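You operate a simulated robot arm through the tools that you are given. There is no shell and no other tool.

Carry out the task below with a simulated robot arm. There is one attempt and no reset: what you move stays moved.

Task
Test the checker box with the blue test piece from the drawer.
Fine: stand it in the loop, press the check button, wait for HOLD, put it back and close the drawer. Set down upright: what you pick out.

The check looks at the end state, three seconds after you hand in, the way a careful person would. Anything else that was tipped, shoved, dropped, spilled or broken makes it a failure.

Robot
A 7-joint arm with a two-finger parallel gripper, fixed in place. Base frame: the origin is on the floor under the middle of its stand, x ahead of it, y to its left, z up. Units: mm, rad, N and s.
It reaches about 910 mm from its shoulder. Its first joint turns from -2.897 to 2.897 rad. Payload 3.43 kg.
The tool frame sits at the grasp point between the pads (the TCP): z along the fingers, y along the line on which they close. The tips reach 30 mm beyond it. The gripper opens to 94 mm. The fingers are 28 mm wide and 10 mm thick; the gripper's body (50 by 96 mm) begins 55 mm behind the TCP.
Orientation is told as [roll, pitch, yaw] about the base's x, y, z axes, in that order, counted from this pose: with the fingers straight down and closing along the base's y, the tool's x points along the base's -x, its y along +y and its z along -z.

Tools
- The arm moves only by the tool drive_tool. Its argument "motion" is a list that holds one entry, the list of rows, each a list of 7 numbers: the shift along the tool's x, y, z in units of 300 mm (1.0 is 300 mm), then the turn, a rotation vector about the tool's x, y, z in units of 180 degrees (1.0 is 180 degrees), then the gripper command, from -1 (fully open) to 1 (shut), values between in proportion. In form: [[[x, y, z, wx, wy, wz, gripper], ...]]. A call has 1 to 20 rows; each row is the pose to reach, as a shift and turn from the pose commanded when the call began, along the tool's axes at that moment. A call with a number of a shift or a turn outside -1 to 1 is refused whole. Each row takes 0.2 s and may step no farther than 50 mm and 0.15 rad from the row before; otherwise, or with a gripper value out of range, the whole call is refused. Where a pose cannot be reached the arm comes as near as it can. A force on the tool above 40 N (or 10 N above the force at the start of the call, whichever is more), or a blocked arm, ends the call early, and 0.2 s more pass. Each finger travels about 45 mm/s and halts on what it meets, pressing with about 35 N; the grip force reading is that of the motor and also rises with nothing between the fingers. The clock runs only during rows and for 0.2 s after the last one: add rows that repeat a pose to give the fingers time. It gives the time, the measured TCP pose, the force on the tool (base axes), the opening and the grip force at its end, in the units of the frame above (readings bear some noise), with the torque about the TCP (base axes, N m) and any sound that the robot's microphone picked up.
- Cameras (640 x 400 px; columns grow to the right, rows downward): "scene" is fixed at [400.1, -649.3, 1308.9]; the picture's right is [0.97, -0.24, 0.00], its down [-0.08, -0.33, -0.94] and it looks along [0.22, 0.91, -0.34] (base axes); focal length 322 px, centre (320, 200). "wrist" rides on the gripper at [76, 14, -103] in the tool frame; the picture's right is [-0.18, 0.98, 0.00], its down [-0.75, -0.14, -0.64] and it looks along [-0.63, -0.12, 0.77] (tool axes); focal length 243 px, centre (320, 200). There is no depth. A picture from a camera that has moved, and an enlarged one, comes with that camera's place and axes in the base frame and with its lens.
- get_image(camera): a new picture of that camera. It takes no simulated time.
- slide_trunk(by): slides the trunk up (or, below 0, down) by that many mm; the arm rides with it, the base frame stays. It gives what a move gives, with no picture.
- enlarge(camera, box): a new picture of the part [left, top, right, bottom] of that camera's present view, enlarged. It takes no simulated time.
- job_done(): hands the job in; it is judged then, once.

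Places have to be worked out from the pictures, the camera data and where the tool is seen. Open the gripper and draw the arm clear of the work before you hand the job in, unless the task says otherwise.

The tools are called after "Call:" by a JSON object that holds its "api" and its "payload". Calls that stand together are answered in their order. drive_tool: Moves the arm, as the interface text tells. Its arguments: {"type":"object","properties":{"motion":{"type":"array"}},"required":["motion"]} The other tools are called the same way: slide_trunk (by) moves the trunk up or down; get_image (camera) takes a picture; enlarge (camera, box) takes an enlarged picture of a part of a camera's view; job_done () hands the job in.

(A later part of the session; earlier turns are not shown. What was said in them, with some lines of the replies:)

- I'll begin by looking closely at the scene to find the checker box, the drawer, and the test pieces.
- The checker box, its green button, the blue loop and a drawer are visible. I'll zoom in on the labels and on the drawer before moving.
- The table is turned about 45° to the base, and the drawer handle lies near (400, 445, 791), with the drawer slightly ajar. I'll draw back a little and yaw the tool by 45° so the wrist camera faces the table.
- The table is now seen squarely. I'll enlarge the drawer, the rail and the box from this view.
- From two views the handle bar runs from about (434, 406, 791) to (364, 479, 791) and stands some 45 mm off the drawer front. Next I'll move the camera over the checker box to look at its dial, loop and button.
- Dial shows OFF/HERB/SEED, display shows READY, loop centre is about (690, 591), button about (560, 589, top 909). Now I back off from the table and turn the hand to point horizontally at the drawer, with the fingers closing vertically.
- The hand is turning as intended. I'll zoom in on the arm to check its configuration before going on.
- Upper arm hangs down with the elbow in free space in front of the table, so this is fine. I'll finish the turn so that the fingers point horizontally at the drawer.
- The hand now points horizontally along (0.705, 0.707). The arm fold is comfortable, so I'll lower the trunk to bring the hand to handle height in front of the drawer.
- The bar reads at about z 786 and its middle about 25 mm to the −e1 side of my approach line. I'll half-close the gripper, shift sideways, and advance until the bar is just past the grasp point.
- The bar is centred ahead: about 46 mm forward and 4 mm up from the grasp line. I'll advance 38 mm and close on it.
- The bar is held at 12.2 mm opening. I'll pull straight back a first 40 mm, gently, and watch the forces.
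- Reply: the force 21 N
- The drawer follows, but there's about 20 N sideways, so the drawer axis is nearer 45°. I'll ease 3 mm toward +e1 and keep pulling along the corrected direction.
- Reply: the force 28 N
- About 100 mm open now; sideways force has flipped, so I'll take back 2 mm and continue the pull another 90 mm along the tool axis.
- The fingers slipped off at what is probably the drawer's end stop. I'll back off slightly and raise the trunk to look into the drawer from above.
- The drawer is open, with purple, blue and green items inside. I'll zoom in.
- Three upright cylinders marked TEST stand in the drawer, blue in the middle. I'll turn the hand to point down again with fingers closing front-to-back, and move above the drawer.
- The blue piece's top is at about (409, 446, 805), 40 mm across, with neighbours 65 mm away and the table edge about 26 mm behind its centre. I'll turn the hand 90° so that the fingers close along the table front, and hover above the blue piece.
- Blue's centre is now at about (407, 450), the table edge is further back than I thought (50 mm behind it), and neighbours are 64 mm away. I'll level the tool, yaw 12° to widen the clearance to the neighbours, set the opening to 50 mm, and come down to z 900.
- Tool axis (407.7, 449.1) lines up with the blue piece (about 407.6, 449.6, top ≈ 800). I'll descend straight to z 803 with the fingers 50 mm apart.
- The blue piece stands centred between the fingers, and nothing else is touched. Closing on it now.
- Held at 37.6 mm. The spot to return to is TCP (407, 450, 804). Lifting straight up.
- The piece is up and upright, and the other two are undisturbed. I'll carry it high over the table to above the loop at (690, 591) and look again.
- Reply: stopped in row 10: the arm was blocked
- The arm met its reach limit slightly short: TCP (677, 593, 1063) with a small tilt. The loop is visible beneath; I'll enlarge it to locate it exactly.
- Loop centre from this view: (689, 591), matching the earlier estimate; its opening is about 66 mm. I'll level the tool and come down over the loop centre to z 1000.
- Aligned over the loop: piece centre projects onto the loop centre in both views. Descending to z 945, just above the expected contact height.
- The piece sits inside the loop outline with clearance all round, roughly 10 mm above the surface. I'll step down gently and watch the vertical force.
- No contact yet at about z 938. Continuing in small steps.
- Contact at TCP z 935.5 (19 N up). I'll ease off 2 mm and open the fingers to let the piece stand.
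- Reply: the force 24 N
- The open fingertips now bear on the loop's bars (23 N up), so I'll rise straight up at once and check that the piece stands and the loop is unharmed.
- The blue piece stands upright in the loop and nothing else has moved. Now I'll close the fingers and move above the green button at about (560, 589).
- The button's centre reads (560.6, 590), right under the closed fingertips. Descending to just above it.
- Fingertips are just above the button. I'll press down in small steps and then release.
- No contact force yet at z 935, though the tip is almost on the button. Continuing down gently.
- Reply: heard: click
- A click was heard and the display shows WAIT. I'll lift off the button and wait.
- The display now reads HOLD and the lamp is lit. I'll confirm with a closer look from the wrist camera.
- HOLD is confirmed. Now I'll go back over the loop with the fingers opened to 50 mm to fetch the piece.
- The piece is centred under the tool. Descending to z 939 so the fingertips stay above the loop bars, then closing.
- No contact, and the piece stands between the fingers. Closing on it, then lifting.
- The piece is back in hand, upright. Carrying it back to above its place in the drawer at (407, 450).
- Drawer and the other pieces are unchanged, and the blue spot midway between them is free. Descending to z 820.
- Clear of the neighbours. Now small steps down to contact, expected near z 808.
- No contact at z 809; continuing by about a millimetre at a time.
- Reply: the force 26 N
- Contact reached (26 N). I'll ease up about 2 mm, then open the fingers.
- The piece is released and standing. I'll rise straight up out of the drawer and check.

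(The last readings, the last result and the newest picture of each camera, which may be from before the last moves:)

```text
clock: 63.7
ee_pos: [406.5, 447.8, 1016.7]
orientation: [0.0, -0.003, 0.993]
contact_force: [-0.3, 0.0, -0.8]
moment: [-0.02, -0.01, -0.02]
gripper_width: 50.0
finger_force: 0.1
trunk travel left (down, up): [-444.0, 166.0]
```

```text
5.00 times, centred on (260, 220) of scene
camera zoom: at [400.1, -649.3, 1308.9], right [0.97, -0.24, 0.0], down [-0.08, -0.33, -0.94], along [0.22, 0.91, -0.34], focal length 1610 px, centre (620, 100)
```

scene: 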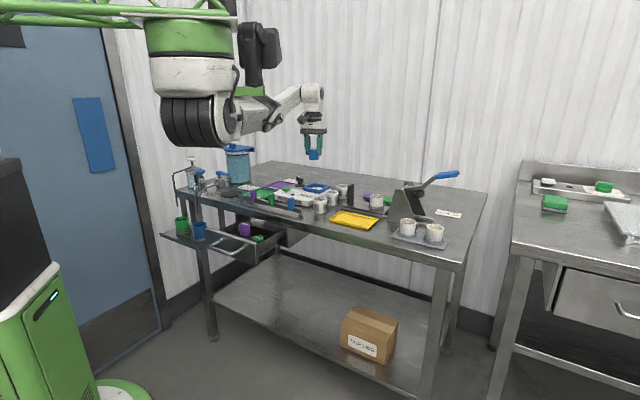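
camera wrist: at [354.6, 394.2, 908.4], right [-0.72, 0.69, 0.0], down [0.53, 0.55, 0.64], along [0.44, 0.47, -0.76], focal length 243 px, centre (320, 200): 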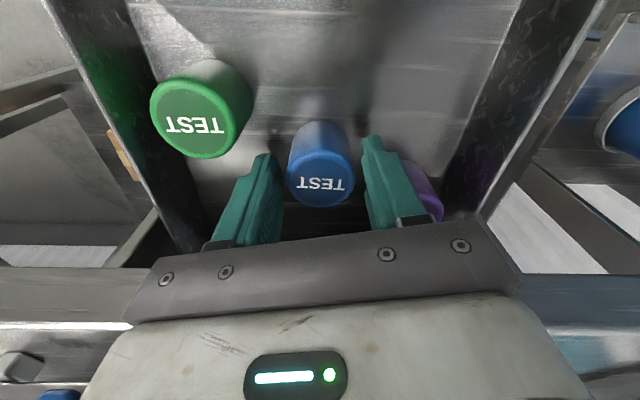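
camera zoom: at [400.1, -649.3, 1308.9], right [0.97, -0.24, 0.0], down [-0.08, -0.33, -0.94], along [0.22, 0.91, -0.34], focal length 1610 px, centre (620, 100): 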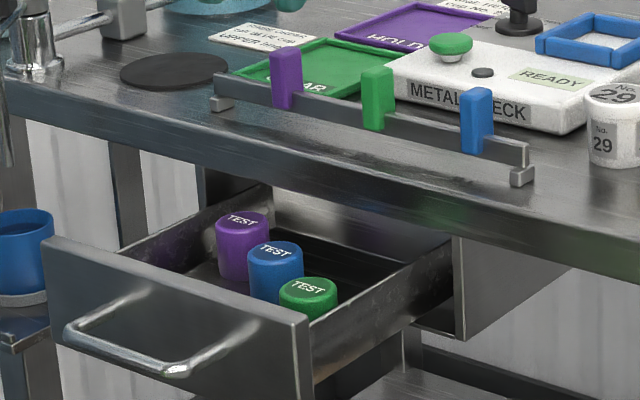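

All three pieces stand upright as before and the display is back to READY. To close the drawer I'll push on the handle bar (now at e2 ≈ 466, z 785) with closed fingers; first I move to in front of it, high up.

Call:
{"api": "drive_tool", "payload": {"motion": [[[0.08, 0.02, 0, 0, 0, 0.01, 0.3], [0.18, 0.044, 0, 0, 0, 0.02, 0.6], [0.28, 0.068, 0, 0, 0, 0.03, 1.0], [0.38, 0.093, 0, 0, 0, 0.042, 1.0], [0.48, 0.117, 0, 0, 0, 0.054, 1.0], [0.56, 0.137, 0, 0, 0, 0.062, 1.0], [0.596, 0.146, 0, 0, 0, 0.0662, 1.0]]]}}

Call:
{"api": "get_image", "payload": {"camera": "wrist"}}

Call:
{"api": "get_image", "payload": {"camera": "scene"}}

```text
clock: 65.3
ee_pos: [270.7, 323.3, 1015.3]
orientation: [0.001, -0.002, 0.787]
contact_force: [-0.6, -0.4, -0.1]
moment: [0.03, 0.05, 0.0]
gripper_width: 0.0
finger_force: 33.3
trunk travel left (down, up): [-444.0, 166.0]
```

```text
taken
camera wrist: at [209.3, 279.6, 1117.4], right [-0.57, 0.82, 0.0], down [0.63, 0.43, 0.64], along [0.53, 0.37, -0.76], focal length 243 px, centre (320, 200)
```

wrist: 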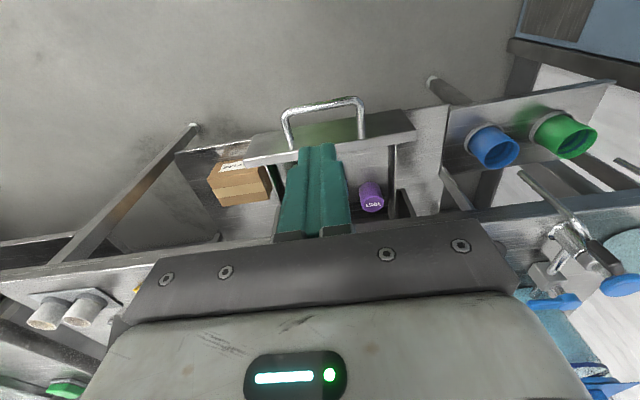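

```text
taken
```

scene: 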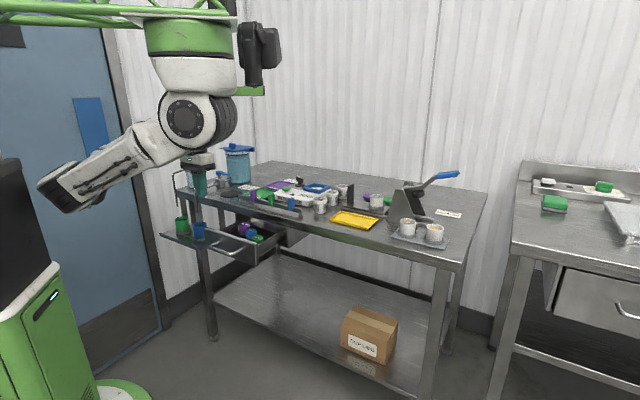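

The handle reads at e2 ≈ 462, but in this pose the elbow folds close to the stand. I'll use the earlier horizontal-hand pose instead: rise, turn the hand to horizontal where it worked before, and push the drawer front from there.

Call:
{"api": "drive_tool", "payload": {"motion": [[[-0.02, -0.02, -0.12, 0, 0, 0, 1.0], [-0.05, -0.05, -0.25, 0, 0, 0, 1.0], [-0.08, -0.08, -0.38, 0, 0, 0, 1.0], [-0.11, -0.12, -0.5, 0, 0, 0, 1.0], [-0.127, -0.142, -0.597, 0, 0, 0, 1.0]]]}}

Call:
{"api": "drive_tool", "payload": {"motion": [[[0, 0, 0.03, 0.025, -0.025, -0.025, 1], [0, 0, 0.06, 0.05, -0.05, -0.05, 1], [0, 0, 0.09, 0.075, -0.075, -0.075, 1], [0, 0, 0.12, 0.1, -0.1, -0.1, 1], [0, 0, 0.15, 0.125, -0.125, -0.125, 1], [0, 0, 0.18, 0.15, -0.15, -0.15, 1], [0, 0, 0.21, 0.175, -0.175, -0.175, 1], [0, 0, 0.24, 0.2, -0.2, -0.2, 1]]]}}

Call:
{"api": "get_image", "payload": {"camera": "scene"}}

```text
clock: 66.5
ee_pos: [330.6, 318.7, 1194.1]
orientation: [0.002, -0.003, 0.787]
contact_force: [-0.2, 1.1, 0.8]
moment: [0.02, 0.02, 0.03]
gripper_width: 0.0
finger_force: 32.9
trunk travel left (down, up): [-444.0, 166.0]
```

```text
clock: 68.3
ee_pos: [329.0, 319.4, 1122.5]
orientation: [-0.825, -0.343, 1.609]
contact_force: [0.4, 0.5, 1.1]
moment: [0.01, 0.0, 0.02]
gripper_width: 0.1
finger_force: 33.2
trunk travel left (down, up): [-444.0, 166.0]
```

```text
taken
```

scene: 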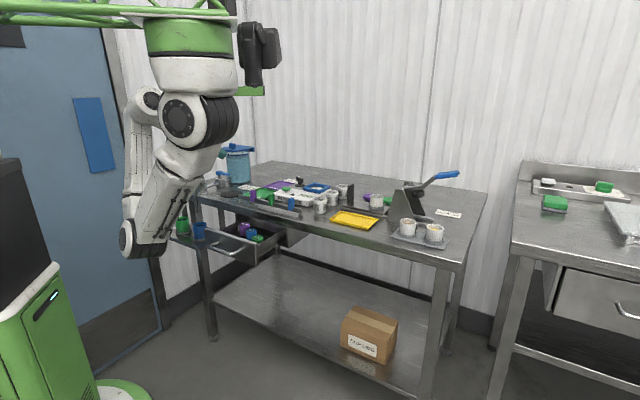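

Same safe elbow-down posture as before. Finishing the turn, then backing away so the hand clears the opened drawer before lowering.

Call:
{"api": "drive_tool", "payload": {"motion": [[[0, 0, 0, 0.025, -0.025, -0.025, 1], [0, 0, 0, 0.05, -0.05, -0.05, 1], [0, 0, 0, 0.075, -0.075, -0.075, 1], [0, 0, 0, 0.1, -0.1, -0.1, 1], [0, 0, 0, 0.125, -0.125, -0.125, 1], [0, 0, 0, 0.15, -0.15, -0.15, 1], [0, 0, 0, 0.175, -0.175, -0.175, 1], [0, 0, 0, 0.185, -0.185, -0.185, 1]]]}}

Call:
{"api": "drive_tool", "payload": {"motion": [[[-0.03, 0, -0.08, 0, 0, 0, 1], [-0.08, 0, -0.18, 0, 0, 0, 1], [-0.12, 0, -0.28, 0, 0, 0, 1], [-0.133, 0, -0.32, 0, 0, 0, 1]]]}}

Call:
{"api": "get_image", "payload": {"camera": "scene"}}

Call:
{"api": "get_image", "payload": {"camera": "wrist"}}

```text
clock: 70.1
ee_pos: [327.9, 319.5, 1122.3]
orientation: [-1.576, 0.0, 2.358]
contact_force: [1.0, -0.2, -0.6]
moment: [-0.04, 0.02, -0.01]
gripper_width: 0.3
finger_force: 32.9
trunk travel left (down, up): [-444.0, 166.0]
```

```text
clock: 71.1
ee_pos: [232.9, 280.5, 1122.6]
orientation: [-1.576, 0.001, 2.356]
contact_force: [0.8, -0.7, 0.3]
moment: [-0.05, -0.05, -0.05]
gripper_width: 0.0
finger_force: 33.5
trunk travel left (down, up): [-444.0, 166.0]
```

```text
taken
```

scene: 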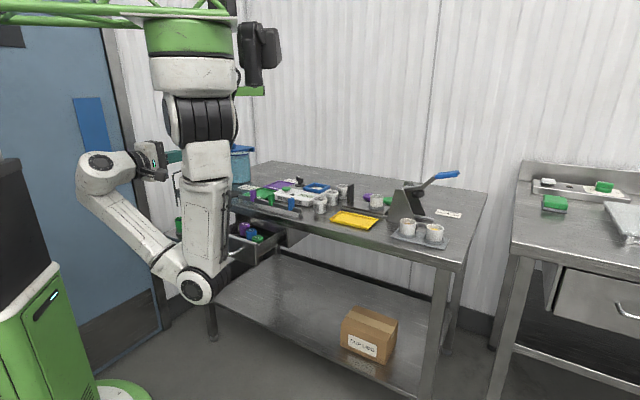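

```text
taken
camera wrist: at [215.8, 154.1, 1107.1], right [-0.13, 0.13, -0.98], down [-0.99, 0.08, 0.14], along [0.1, 0.99, 0.12], focal length 243 px, centre (320, 200)
```

wrist: 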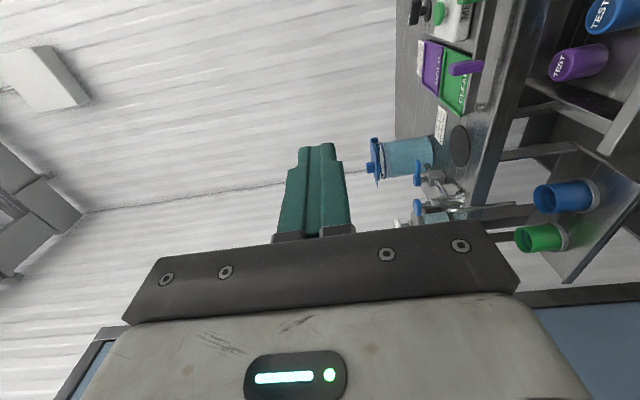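

Hand is horizontal at e2 = 363, aligned with the drawer's middle, with the tip well short of the handle (455). Lowering the trunk to bring it below bar height, to z ≈ 757.

Call:
{"api": "slide_trunk", "payload": {"by": -365}}

Call:
{"api": "get_image", "payload": {"camera": "wrist"}}

Call:
{"api": "get_image", "payload": {"camera": "scene"}}

```text
clock: 74.7
ee_pos: [234.9, 279.3, 762.0]
orientation: [-1.574, -0.001, 2.357]
contact_force: [-0.1, 0.0, -0.5]
moment: [-0.02, 0.03, 0.02]
gripper_width: 0.0
finger_force: 33.2
trunk travel left (down, up): [-79.0, 531.0]
```

```text
taken
camera wrist: at [216.9, 154.6, 747.4], right [-0.13, 0.13, -0.98], down [-0.99, 0.08, 0.14], along [0.1, 0.99, 0.12], focal length 243 px, centre (320, 200)
```

wrist: 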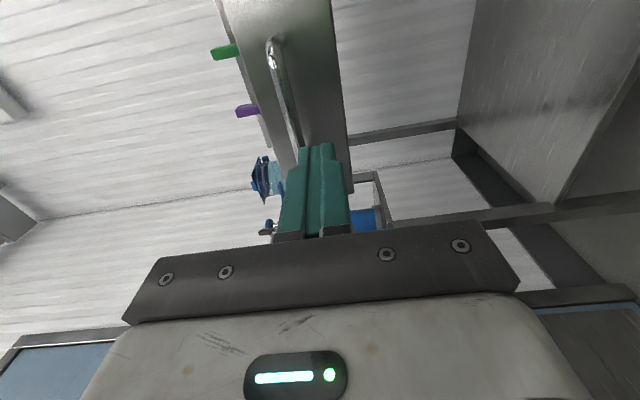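

```text
taken
```

scene: 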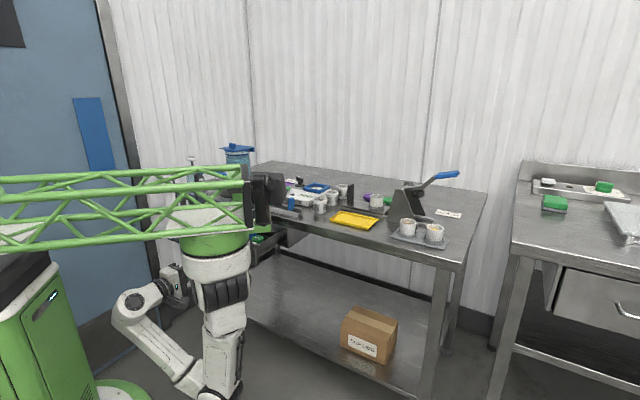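

The panel spans z 740–815 and the bar sits at z 784; the finger line is at about 760, below the bar. I'll drop 4 mm and advance 95 mm, just short of the panel.

Call:
{"api": "drive_tool", "payload": {"motion": [[[0, 0.013, 0.02, 0, 0, 0, 1], [0, 0.013, 0.1, 0, 0, 0, 1], [0, 0.013, 0.2, 0, 0, 0, 1], [0, 0.013, 0.28, 0, 0, 0, 1], [0, 0.013, 0.315, 0, 0, 0, 1]]]}}

Call:
{"api": "get_image", "payload": {"camera": "wrist"}}

```text
clock: 75.9
ee_pos: [300.4, 347.4, 759.4]
orientation: [-1.575, 0.0, 2.357]
contact_force: [0.6, -0.4, 0.5]
moment: [-0.01, -0.02, 0.0]
gripper_width: 0.1
finger_force: 33.3
trunk travel left (down, up): [-79.0, 531.0]
```

```text
taken
camera wrist: at [282.6, 221.0, 744.1], right [-0.13, 0.13, -0.98], down [-0.99, 0.08, 0.14], along [0.09, 0.99, 0.12], focal length 243 px, centre (320, 200)
```

wrist: 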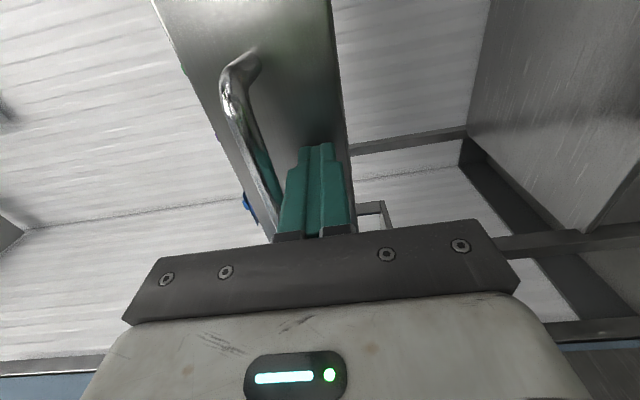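

The tip is about 20 mm short of the panel. Now a slow, steady push of about 110 mm so the pieces inside don't topple.

Call:
{"api": "drive_tool", "payload": {"motion": [[[0, 0, 0.015, 0, 0, 0, 1], [0, 0, 0.03, 0, 0, 0, 1], [0, 0, 0.045, 0, 0, 0, 1], [0, 0, 0.058, 0, 0, 0, 1], [0, 0, 0.07, 0, 0, 0, 1], [0, 0, 0.083, 0, 0, 0, 1], [0, 0, 0.098, 0, 0, 0, 1], [0, 0, 0.115, 0, 0, 0, 1], [0, 0, 0.134, 0, 0, 0, 1], [0, 0, 0.154, 0, 0, 0, 1], [0, 0, 0.175, 0, 0, 0, 1], [0, 0, 0.197, 0, 0, 0, 1], [0, 0, 0.22, 0, 0, 0, 1], [0, 0, 0.243, 0, 0, 0, 1], [0, 0, 0.265, 0, 0, 0, 1], [0, 0, 0.286, 0, 0, 0, 1], [0, 0, 0.305, 0, 0, 0, 1], [0, 0, 0.322, 0, 0, 0, 1], [0, 0, 0.336, 0, 0, 0, 1], [0, 0, 0.345, 0, 0, 0, 1]]]}}

Call:
{"api": "get_image", "payload": {"camera": "wrist"}}

Call:
{"api": "enlarge", "payload": {"camera": "scene", "box": [210, 180, 340, 280]}}

```text
clock: 80.1
ee_pos: [374.5, 419.8, 758.4]
orientation: [-1.575, -0.001, 2.359]
contact_force: [0.3, -0.3, 0.6]
moment: [0.01, 0.01, -0.02]
gripper_width: 0.0
finger_force: 33.4
trunk travel left (down, up): [-79.0, 531.0]
```

```text
taken
camera wrist: at [356.2, 294.4, 744.3], right [-0.13, 0.13, -0.98], down [-0.99, 0.08, 0.14], along [0.09, 0.99, 0.12], focal length 243 px, centre (320, 200)
```

wrist: 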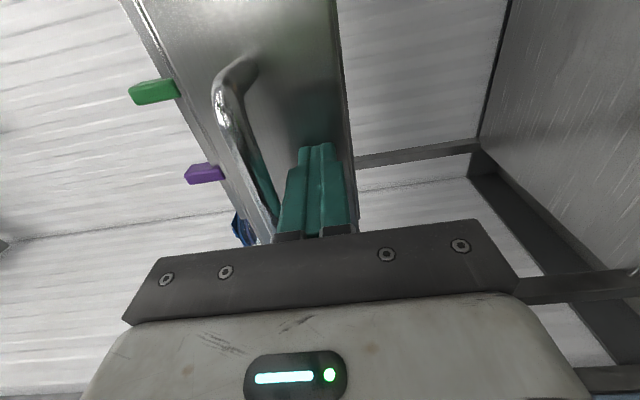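

```text
4.00 times, centred on (275, 230) of scene
camera zoom: at [400.1, -649.3, 1308.9], right [0.97, -0.24, 0.0], down [-0.08, -0.33, -0.94], along [0.22, 0.91, -0.34], focal length 1288 px, centre (500, 80)
```

zoom: 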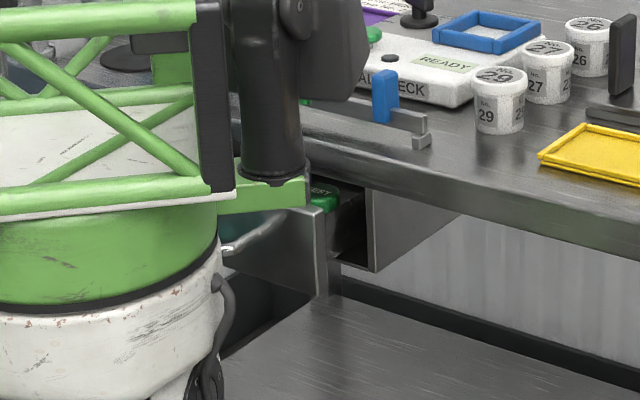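

The drawer is moving in smoothly, with the green piece still upright in view. Continuing the slow push.

Call:
{"api": "drive_tool", "payload": {"motion": [[[0, 0, 0.008, 0, 0, 0, 1], [0, 0, 0.018, 0, 0, 0, 1], [0, 0, 0.03, 0, 0, 0, 1], [0, 0, 0.044, 0, 0, 0, 1], [0, 0, 0.059, 0, 0, 0, 1], [0, 0, 0.074, 0, 0, 0, 1], [0, 0, 0.089, 0, 0, 0, 1], [0, 0, 0.104, 0, 0, 0, 1], [0, 0, 0.118, 0, 0, 0, 1], [0, 0, 0.13, 0, 0, 0, 1], [0, 0, 0.14, 0, 0, 0, 1]]]}}

Call:
{"api": "get_image", "payload": {"camera": "wrist"}}

Call:
{"api": "enlarge", "payload": {"camera": "scene", "box": [210, 180, 340, 280]}}

```text
clock: 82.5
ee_pos: [402.4, 450.0, 759.0]
orientation: [-1.575, -0.002, 2.359]
contact_force: [0.0, 0.2, 0.4]
moment: [0.01, 0.02, -0.01]
gripper_width: 0.1
finger_force: 32.8
trunk travel left (down, up): [-79.0, 531.0]
```

```text
taken
camera wrist: at [386.3, 324.4, 744.2], right [-0.13, 0.13, -0.98], down [-0.99, 0.08, 0.14], along [0.09, 0.99, 0.12], focal length 243 px, centre (320, 200)
```

wrist: 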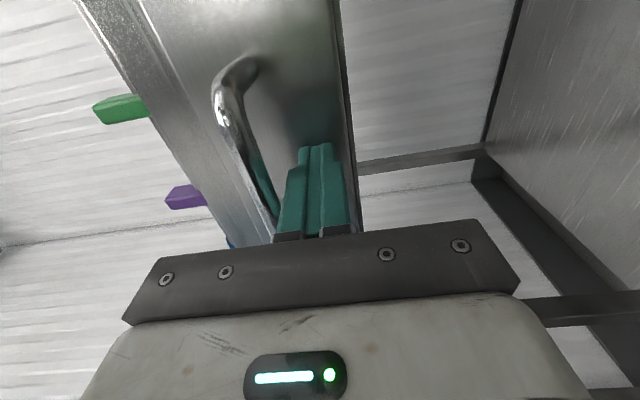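

```text
4.00 times, centred on (275, 230) of scene
camera zoom: at [400.1, -649.3, 1308.9], right [0.97, -0.24, 0.0], down [-0.08, -0.33, -0.94], along [0.22, 0.91, -0.34], focal length 1288 px, centre (500, 80)
```

zoom: 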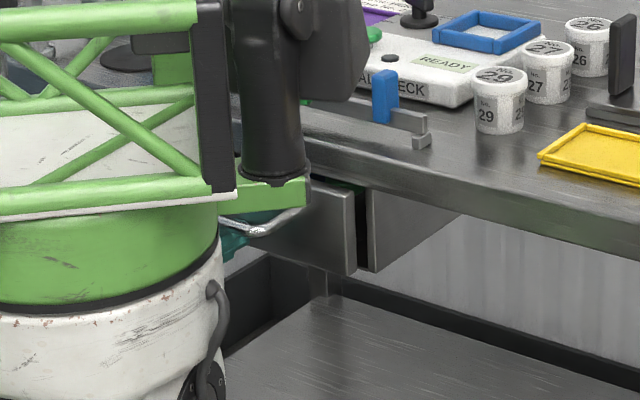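

Now about as ajar as it was at the start; around 25 mm to go. Pushing on in small steps until the stop is felt.

Call:
{"api": "drive_tool", "payload": {"motion": [[[0, 0, 0.01, 0, 0, 0, 1], [0, 0, 0.02, 0, 0, 0, 1], [0, 0, 0.03, 0, 0, 0, 1], [0, 0, 0.04, 0, 0, 0, 1], [0, 0, 0.05, 0, 0, 0, 1], [0, 0, 0.06, 0, 0, 0, 1], [0, 0, 0.07, 0, 0, 0, 1]]]}}

Call:
{"api": "get_image", "payload": {"camera": "wrist"}}

Call:
{"api": "enlarge", "payload": {"camera": "scene", "box": [210, 180, 340, 280]}}

```text
clock: 83.1
ee_pos: [405.0, 453.1, 758.4]
orientation: [-1.575, -0.002, 2.358]
contact_force: [-3.4, -11.5, -1.8]
moment: [-0.11, 0.05, -0.26]
gripper_width: 0.0
finger_force: 32.8
trunk travel left (down, up): [-79.0, 531.0]
stopped in row 3: the force on the tool passed its limit at 48 N (the readings are from after the stop); the commanded pose is now the measured one
```

```text
taken
camera wrist: at [388.1, 326.3, 744.2], right [-0.13, 0.13, -0.98], down [-0.99, 0.08, 0.14], along [0.1, 0.99, 0.12], focal length 243 px, centre (320, 200)
```

wrist: 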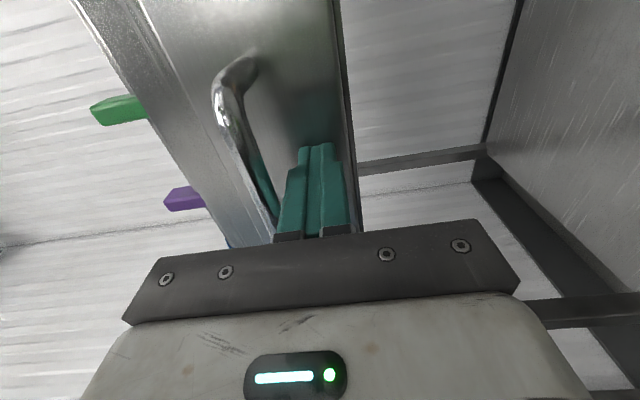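

```text
4.00 times, centred on (275, 230) of scene
camera zoom: at [400.1, -649.3, 1308.9], right [0.97, -0.24, 0.0], down [-0.08, -0.33, -0.94], along [0.22, 0.91, -0.34], focal length 1288 px, centre (500, 80)
```

zoom: 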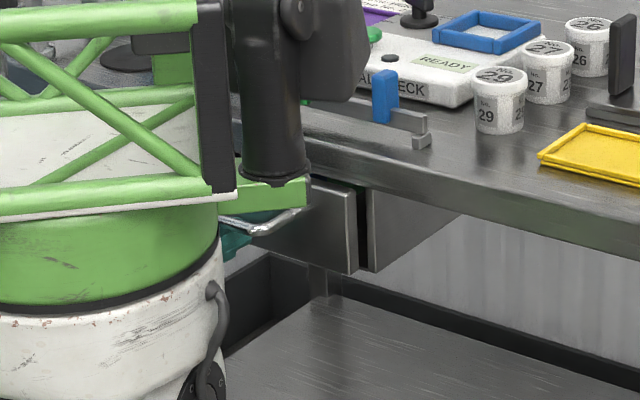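

Firm stop at 48 N with the panel at e2 ≈ 637, which is about where it stood originally. I'll compare with the same enlargement as at the start.

Call:
{"api": "enlarge", "payload": {"camera": "scene", "box": [210, 200, 340, 281]}}

Call:
{"api": "enlarge", "payload": {"camera": "scene", "box": [275, 215, 325, 255]}}

```text
4.92 times, centred on (275, 240) of scene
camera zoom: at [400.1, -649.3, 1308.9], right [0.97, -0.24, 0.0], down [-0.08, -0.33, -0.94], along [0.22, 0.91, -0.34], focal length 1585 px, centre (542, 1)
```

zoom: 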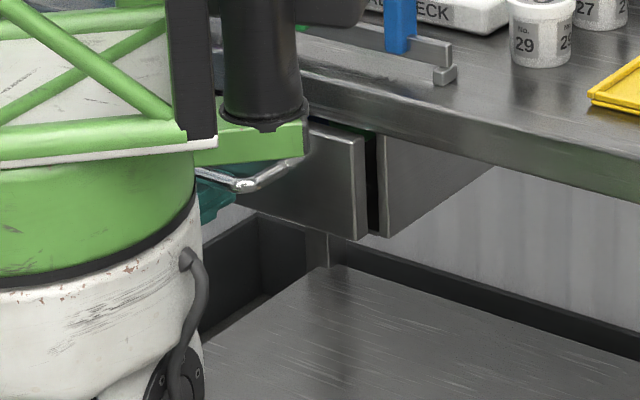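

```text
10.00 times, centred on (300, 235) of scene
camera zoom: at [400.1, -649.3, 1308.9], right [0.97, -0.24, 0.0], down [-0.08, -0.33, -0.94], along [0.22, 0.91, -0.34], focal length 3220 px, centre (520, -150)
```

zoom: 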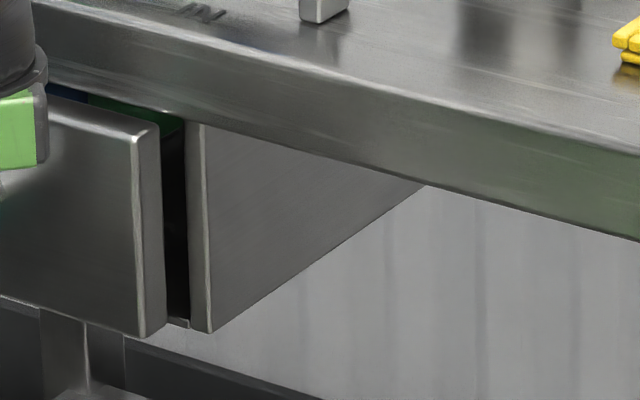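

The view matches the starting picture pixel for pixel, so the drawer is at its closed stop. I'll withdraw the hand straight back.

Call:
{"api": "drive_tool", "payload": {"motion": [[[0, 0, -0.03, 0, 0, 0, 1], [0, 0, -0.1, 0, 0, 0, 1], [0, 0, -0.22, 0, 0, 0, 1], [0, 0, -0.35, 0, 0, 0, 1], [0, 0, -0.48, 0, 0, 0, 1], [0, 0, -0.55, 0, 0, 0, 1]]]}}

Call:
{"api": "slide_trunk", "payload": {"by": 365}}

Call:
{"api": "get_image", "payload": {"camera": "scene"}}

Call:
{"api": "enlarge", "payload": {"camera": "scene", "box": [210, 200, 340, 281]}}

```text
clock: 84.5
ee_pos: [288.1, 335.3, 756.7]
orientation: [-1.575, -0.001, 2.358]
contact_force: [1.0, 1.0, -0.2]
moment: [-0.02, 0.03, -0.02]
gripper_width: 0.4
finger_force: 33.4
trunk travel left (down, up): [-79.0, 531.0]
```

```text
clock: 88.0
ee_pos: [287.2, 336.0, 1117.4]
orientation: [-1.578, -0.001, 2.361]
contact_force: [0.6, 0.0, -0.7]
moment: [-0.02, 0.0, 0.0]
gripper_width: 0.0
finger_force: 33.1
trunk travel left (down, up): [-444.0, 166.0]
```

```text
taken
```

scene: 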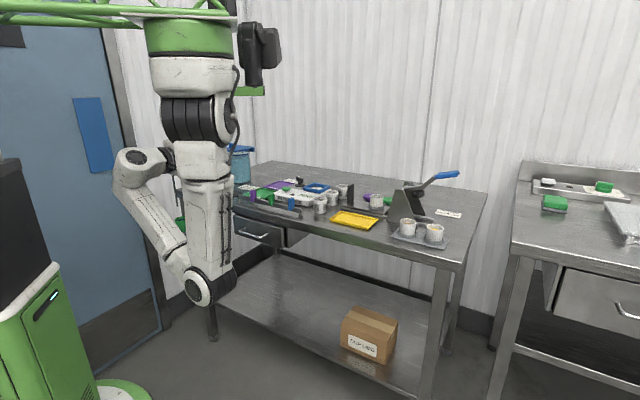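

```text
4.92 times, centred on (275, 240) of scene
camera zoom: at [400.1, -649.3, 1308.9], right [0.97, -0.24, 0.0], down [-0.08, -0.33, -0.94], along [0.22, 0.91, -0.34], focal length 1585 px, centre (542, 1)
```

zoom: 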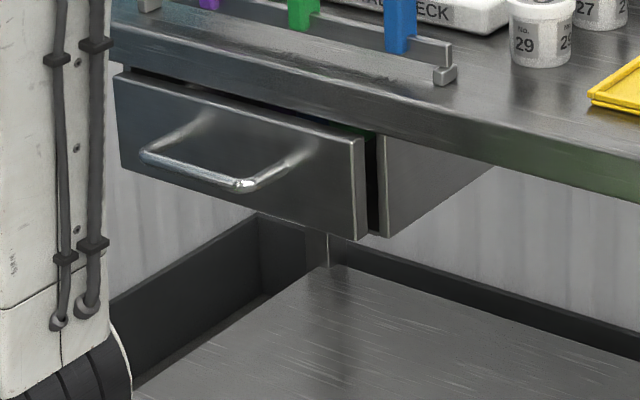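

The drawer front looks exactly as at the start. I'll open the gripper, and check the box, rail and table items one last time.

Call:
{"api": "drive_tool", "payload": {"motion": [[[0, 0, -0.05, 0, 0, 0, 0.5], [0, 0, -0.1, 0, 0, 0, 0], [0, 0, -0.1, 0, 0, 0, -0.5], [0, 0, -0.1, 0, 0, 0, -1], [0, 0, -0.1, 0, 0, 0, -1], [0, 0, -0.1, 0, 0, 0, -1]]]}}

Call:
{"api": "enlarge", "payload": {"camera": "scene", "box": [230, 165, 340, 234]}}

Call:
{"api": "enlarge", "payload": {"camera": "scene", "box": [300, 150, 480, 262]}}

Call:
{"api": "enlarge", "payload": {"camera": "scene", "box": [225, 215, 305, 255]}}

```text
clock: 89.5
ee_pos: [267.4, 314.2, 1118.2]
orientation: [-1.574, -0.001, 2.358]
contact_force: [0.2, -0.1, -0.6]
moment: [-0.01, -0.02, -0.01]
gripper_width: 93.9
finger_force: 0.1
trunk travel left (down, up): [-444.0, 166.0]
```

```text
5.80 times, centred on (285, 200) of scene
camera zoom: at [400.1, -649.3, 1308.9], right [0.97, -0.24, 0.0], down [-0.08, -0.33, -0.94], along [0.22, 0.91, -0.34], focal length 1867 px, centre (523, 203)
```

zoom: 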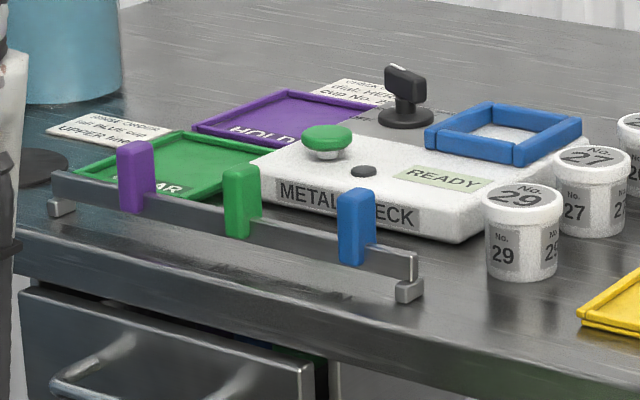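

```text
3.56 times, centred on (390, 206) of scene
camera zoom: at [400.1, -649.3, 1308.9], right [0.97, -0.24, 0.0], down [-0.08, -0.33, -0.94], along [0.22, 0.91, -0.34], focal length 1145 px, centre (71, 179)
```

zoom: 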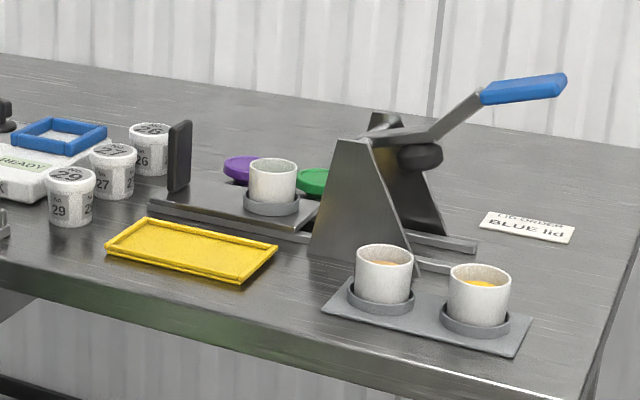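

```text
8.00 times, centred on (265, 235) of scene
camera zoom: at [400.1, -649.3, 1308.9], right [0.97, -0.24, 0.0], down [-0.08, -0.33, -0.94], along [0.22, 0.91, -0.34], focal length 2576 px, centre (760, -80)
```

zoom: 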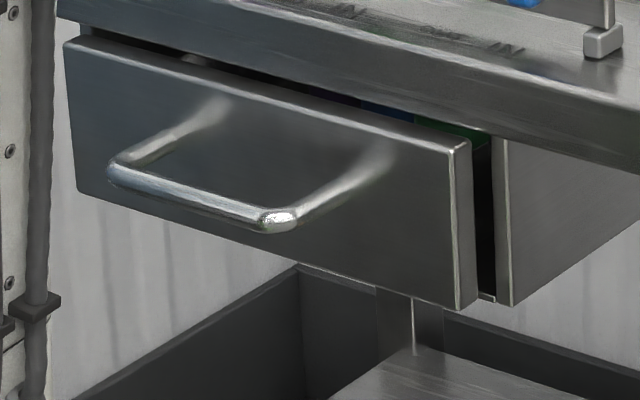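

Everything matches the starting scene. The drawer is closed with the pieces inside, the box reads READY again after its HOLD result, the loop is empty, and nothing else moved. The gripper is open and the arm is clear, so I'm handing in.

Call:
{"api": "job_done", "payload": {}}

```text
The job is handed in.
```

I tested the checker box with the blue test piece. After I pressed the check button it showed WAIT, then HOLD with the lamp lit.

- **Test piece:** I stood it upright in the loop for the check. Afterwards I put it back in its old spot in the drawer, and it was upright when I let go. The green and purple pieces beside it were standing too.
- **Drawer:** I pushed it shut slowly until it met a firm stop. It looks exactly as it did at the start, including a narrow gap beside the front panel. I couldn't see the pieces fully once it was closed.
- **Loop contact:** When I first released the piece, the open fingertips pressed briefly on the loop's bars (about 23 N). The loop and box look unmoved and unmarked.
- **Everything else:** After the test the box went back to READY. In the final pictures the other things on the table looked as they had before. I left the gripper open and the arm clear of the work.
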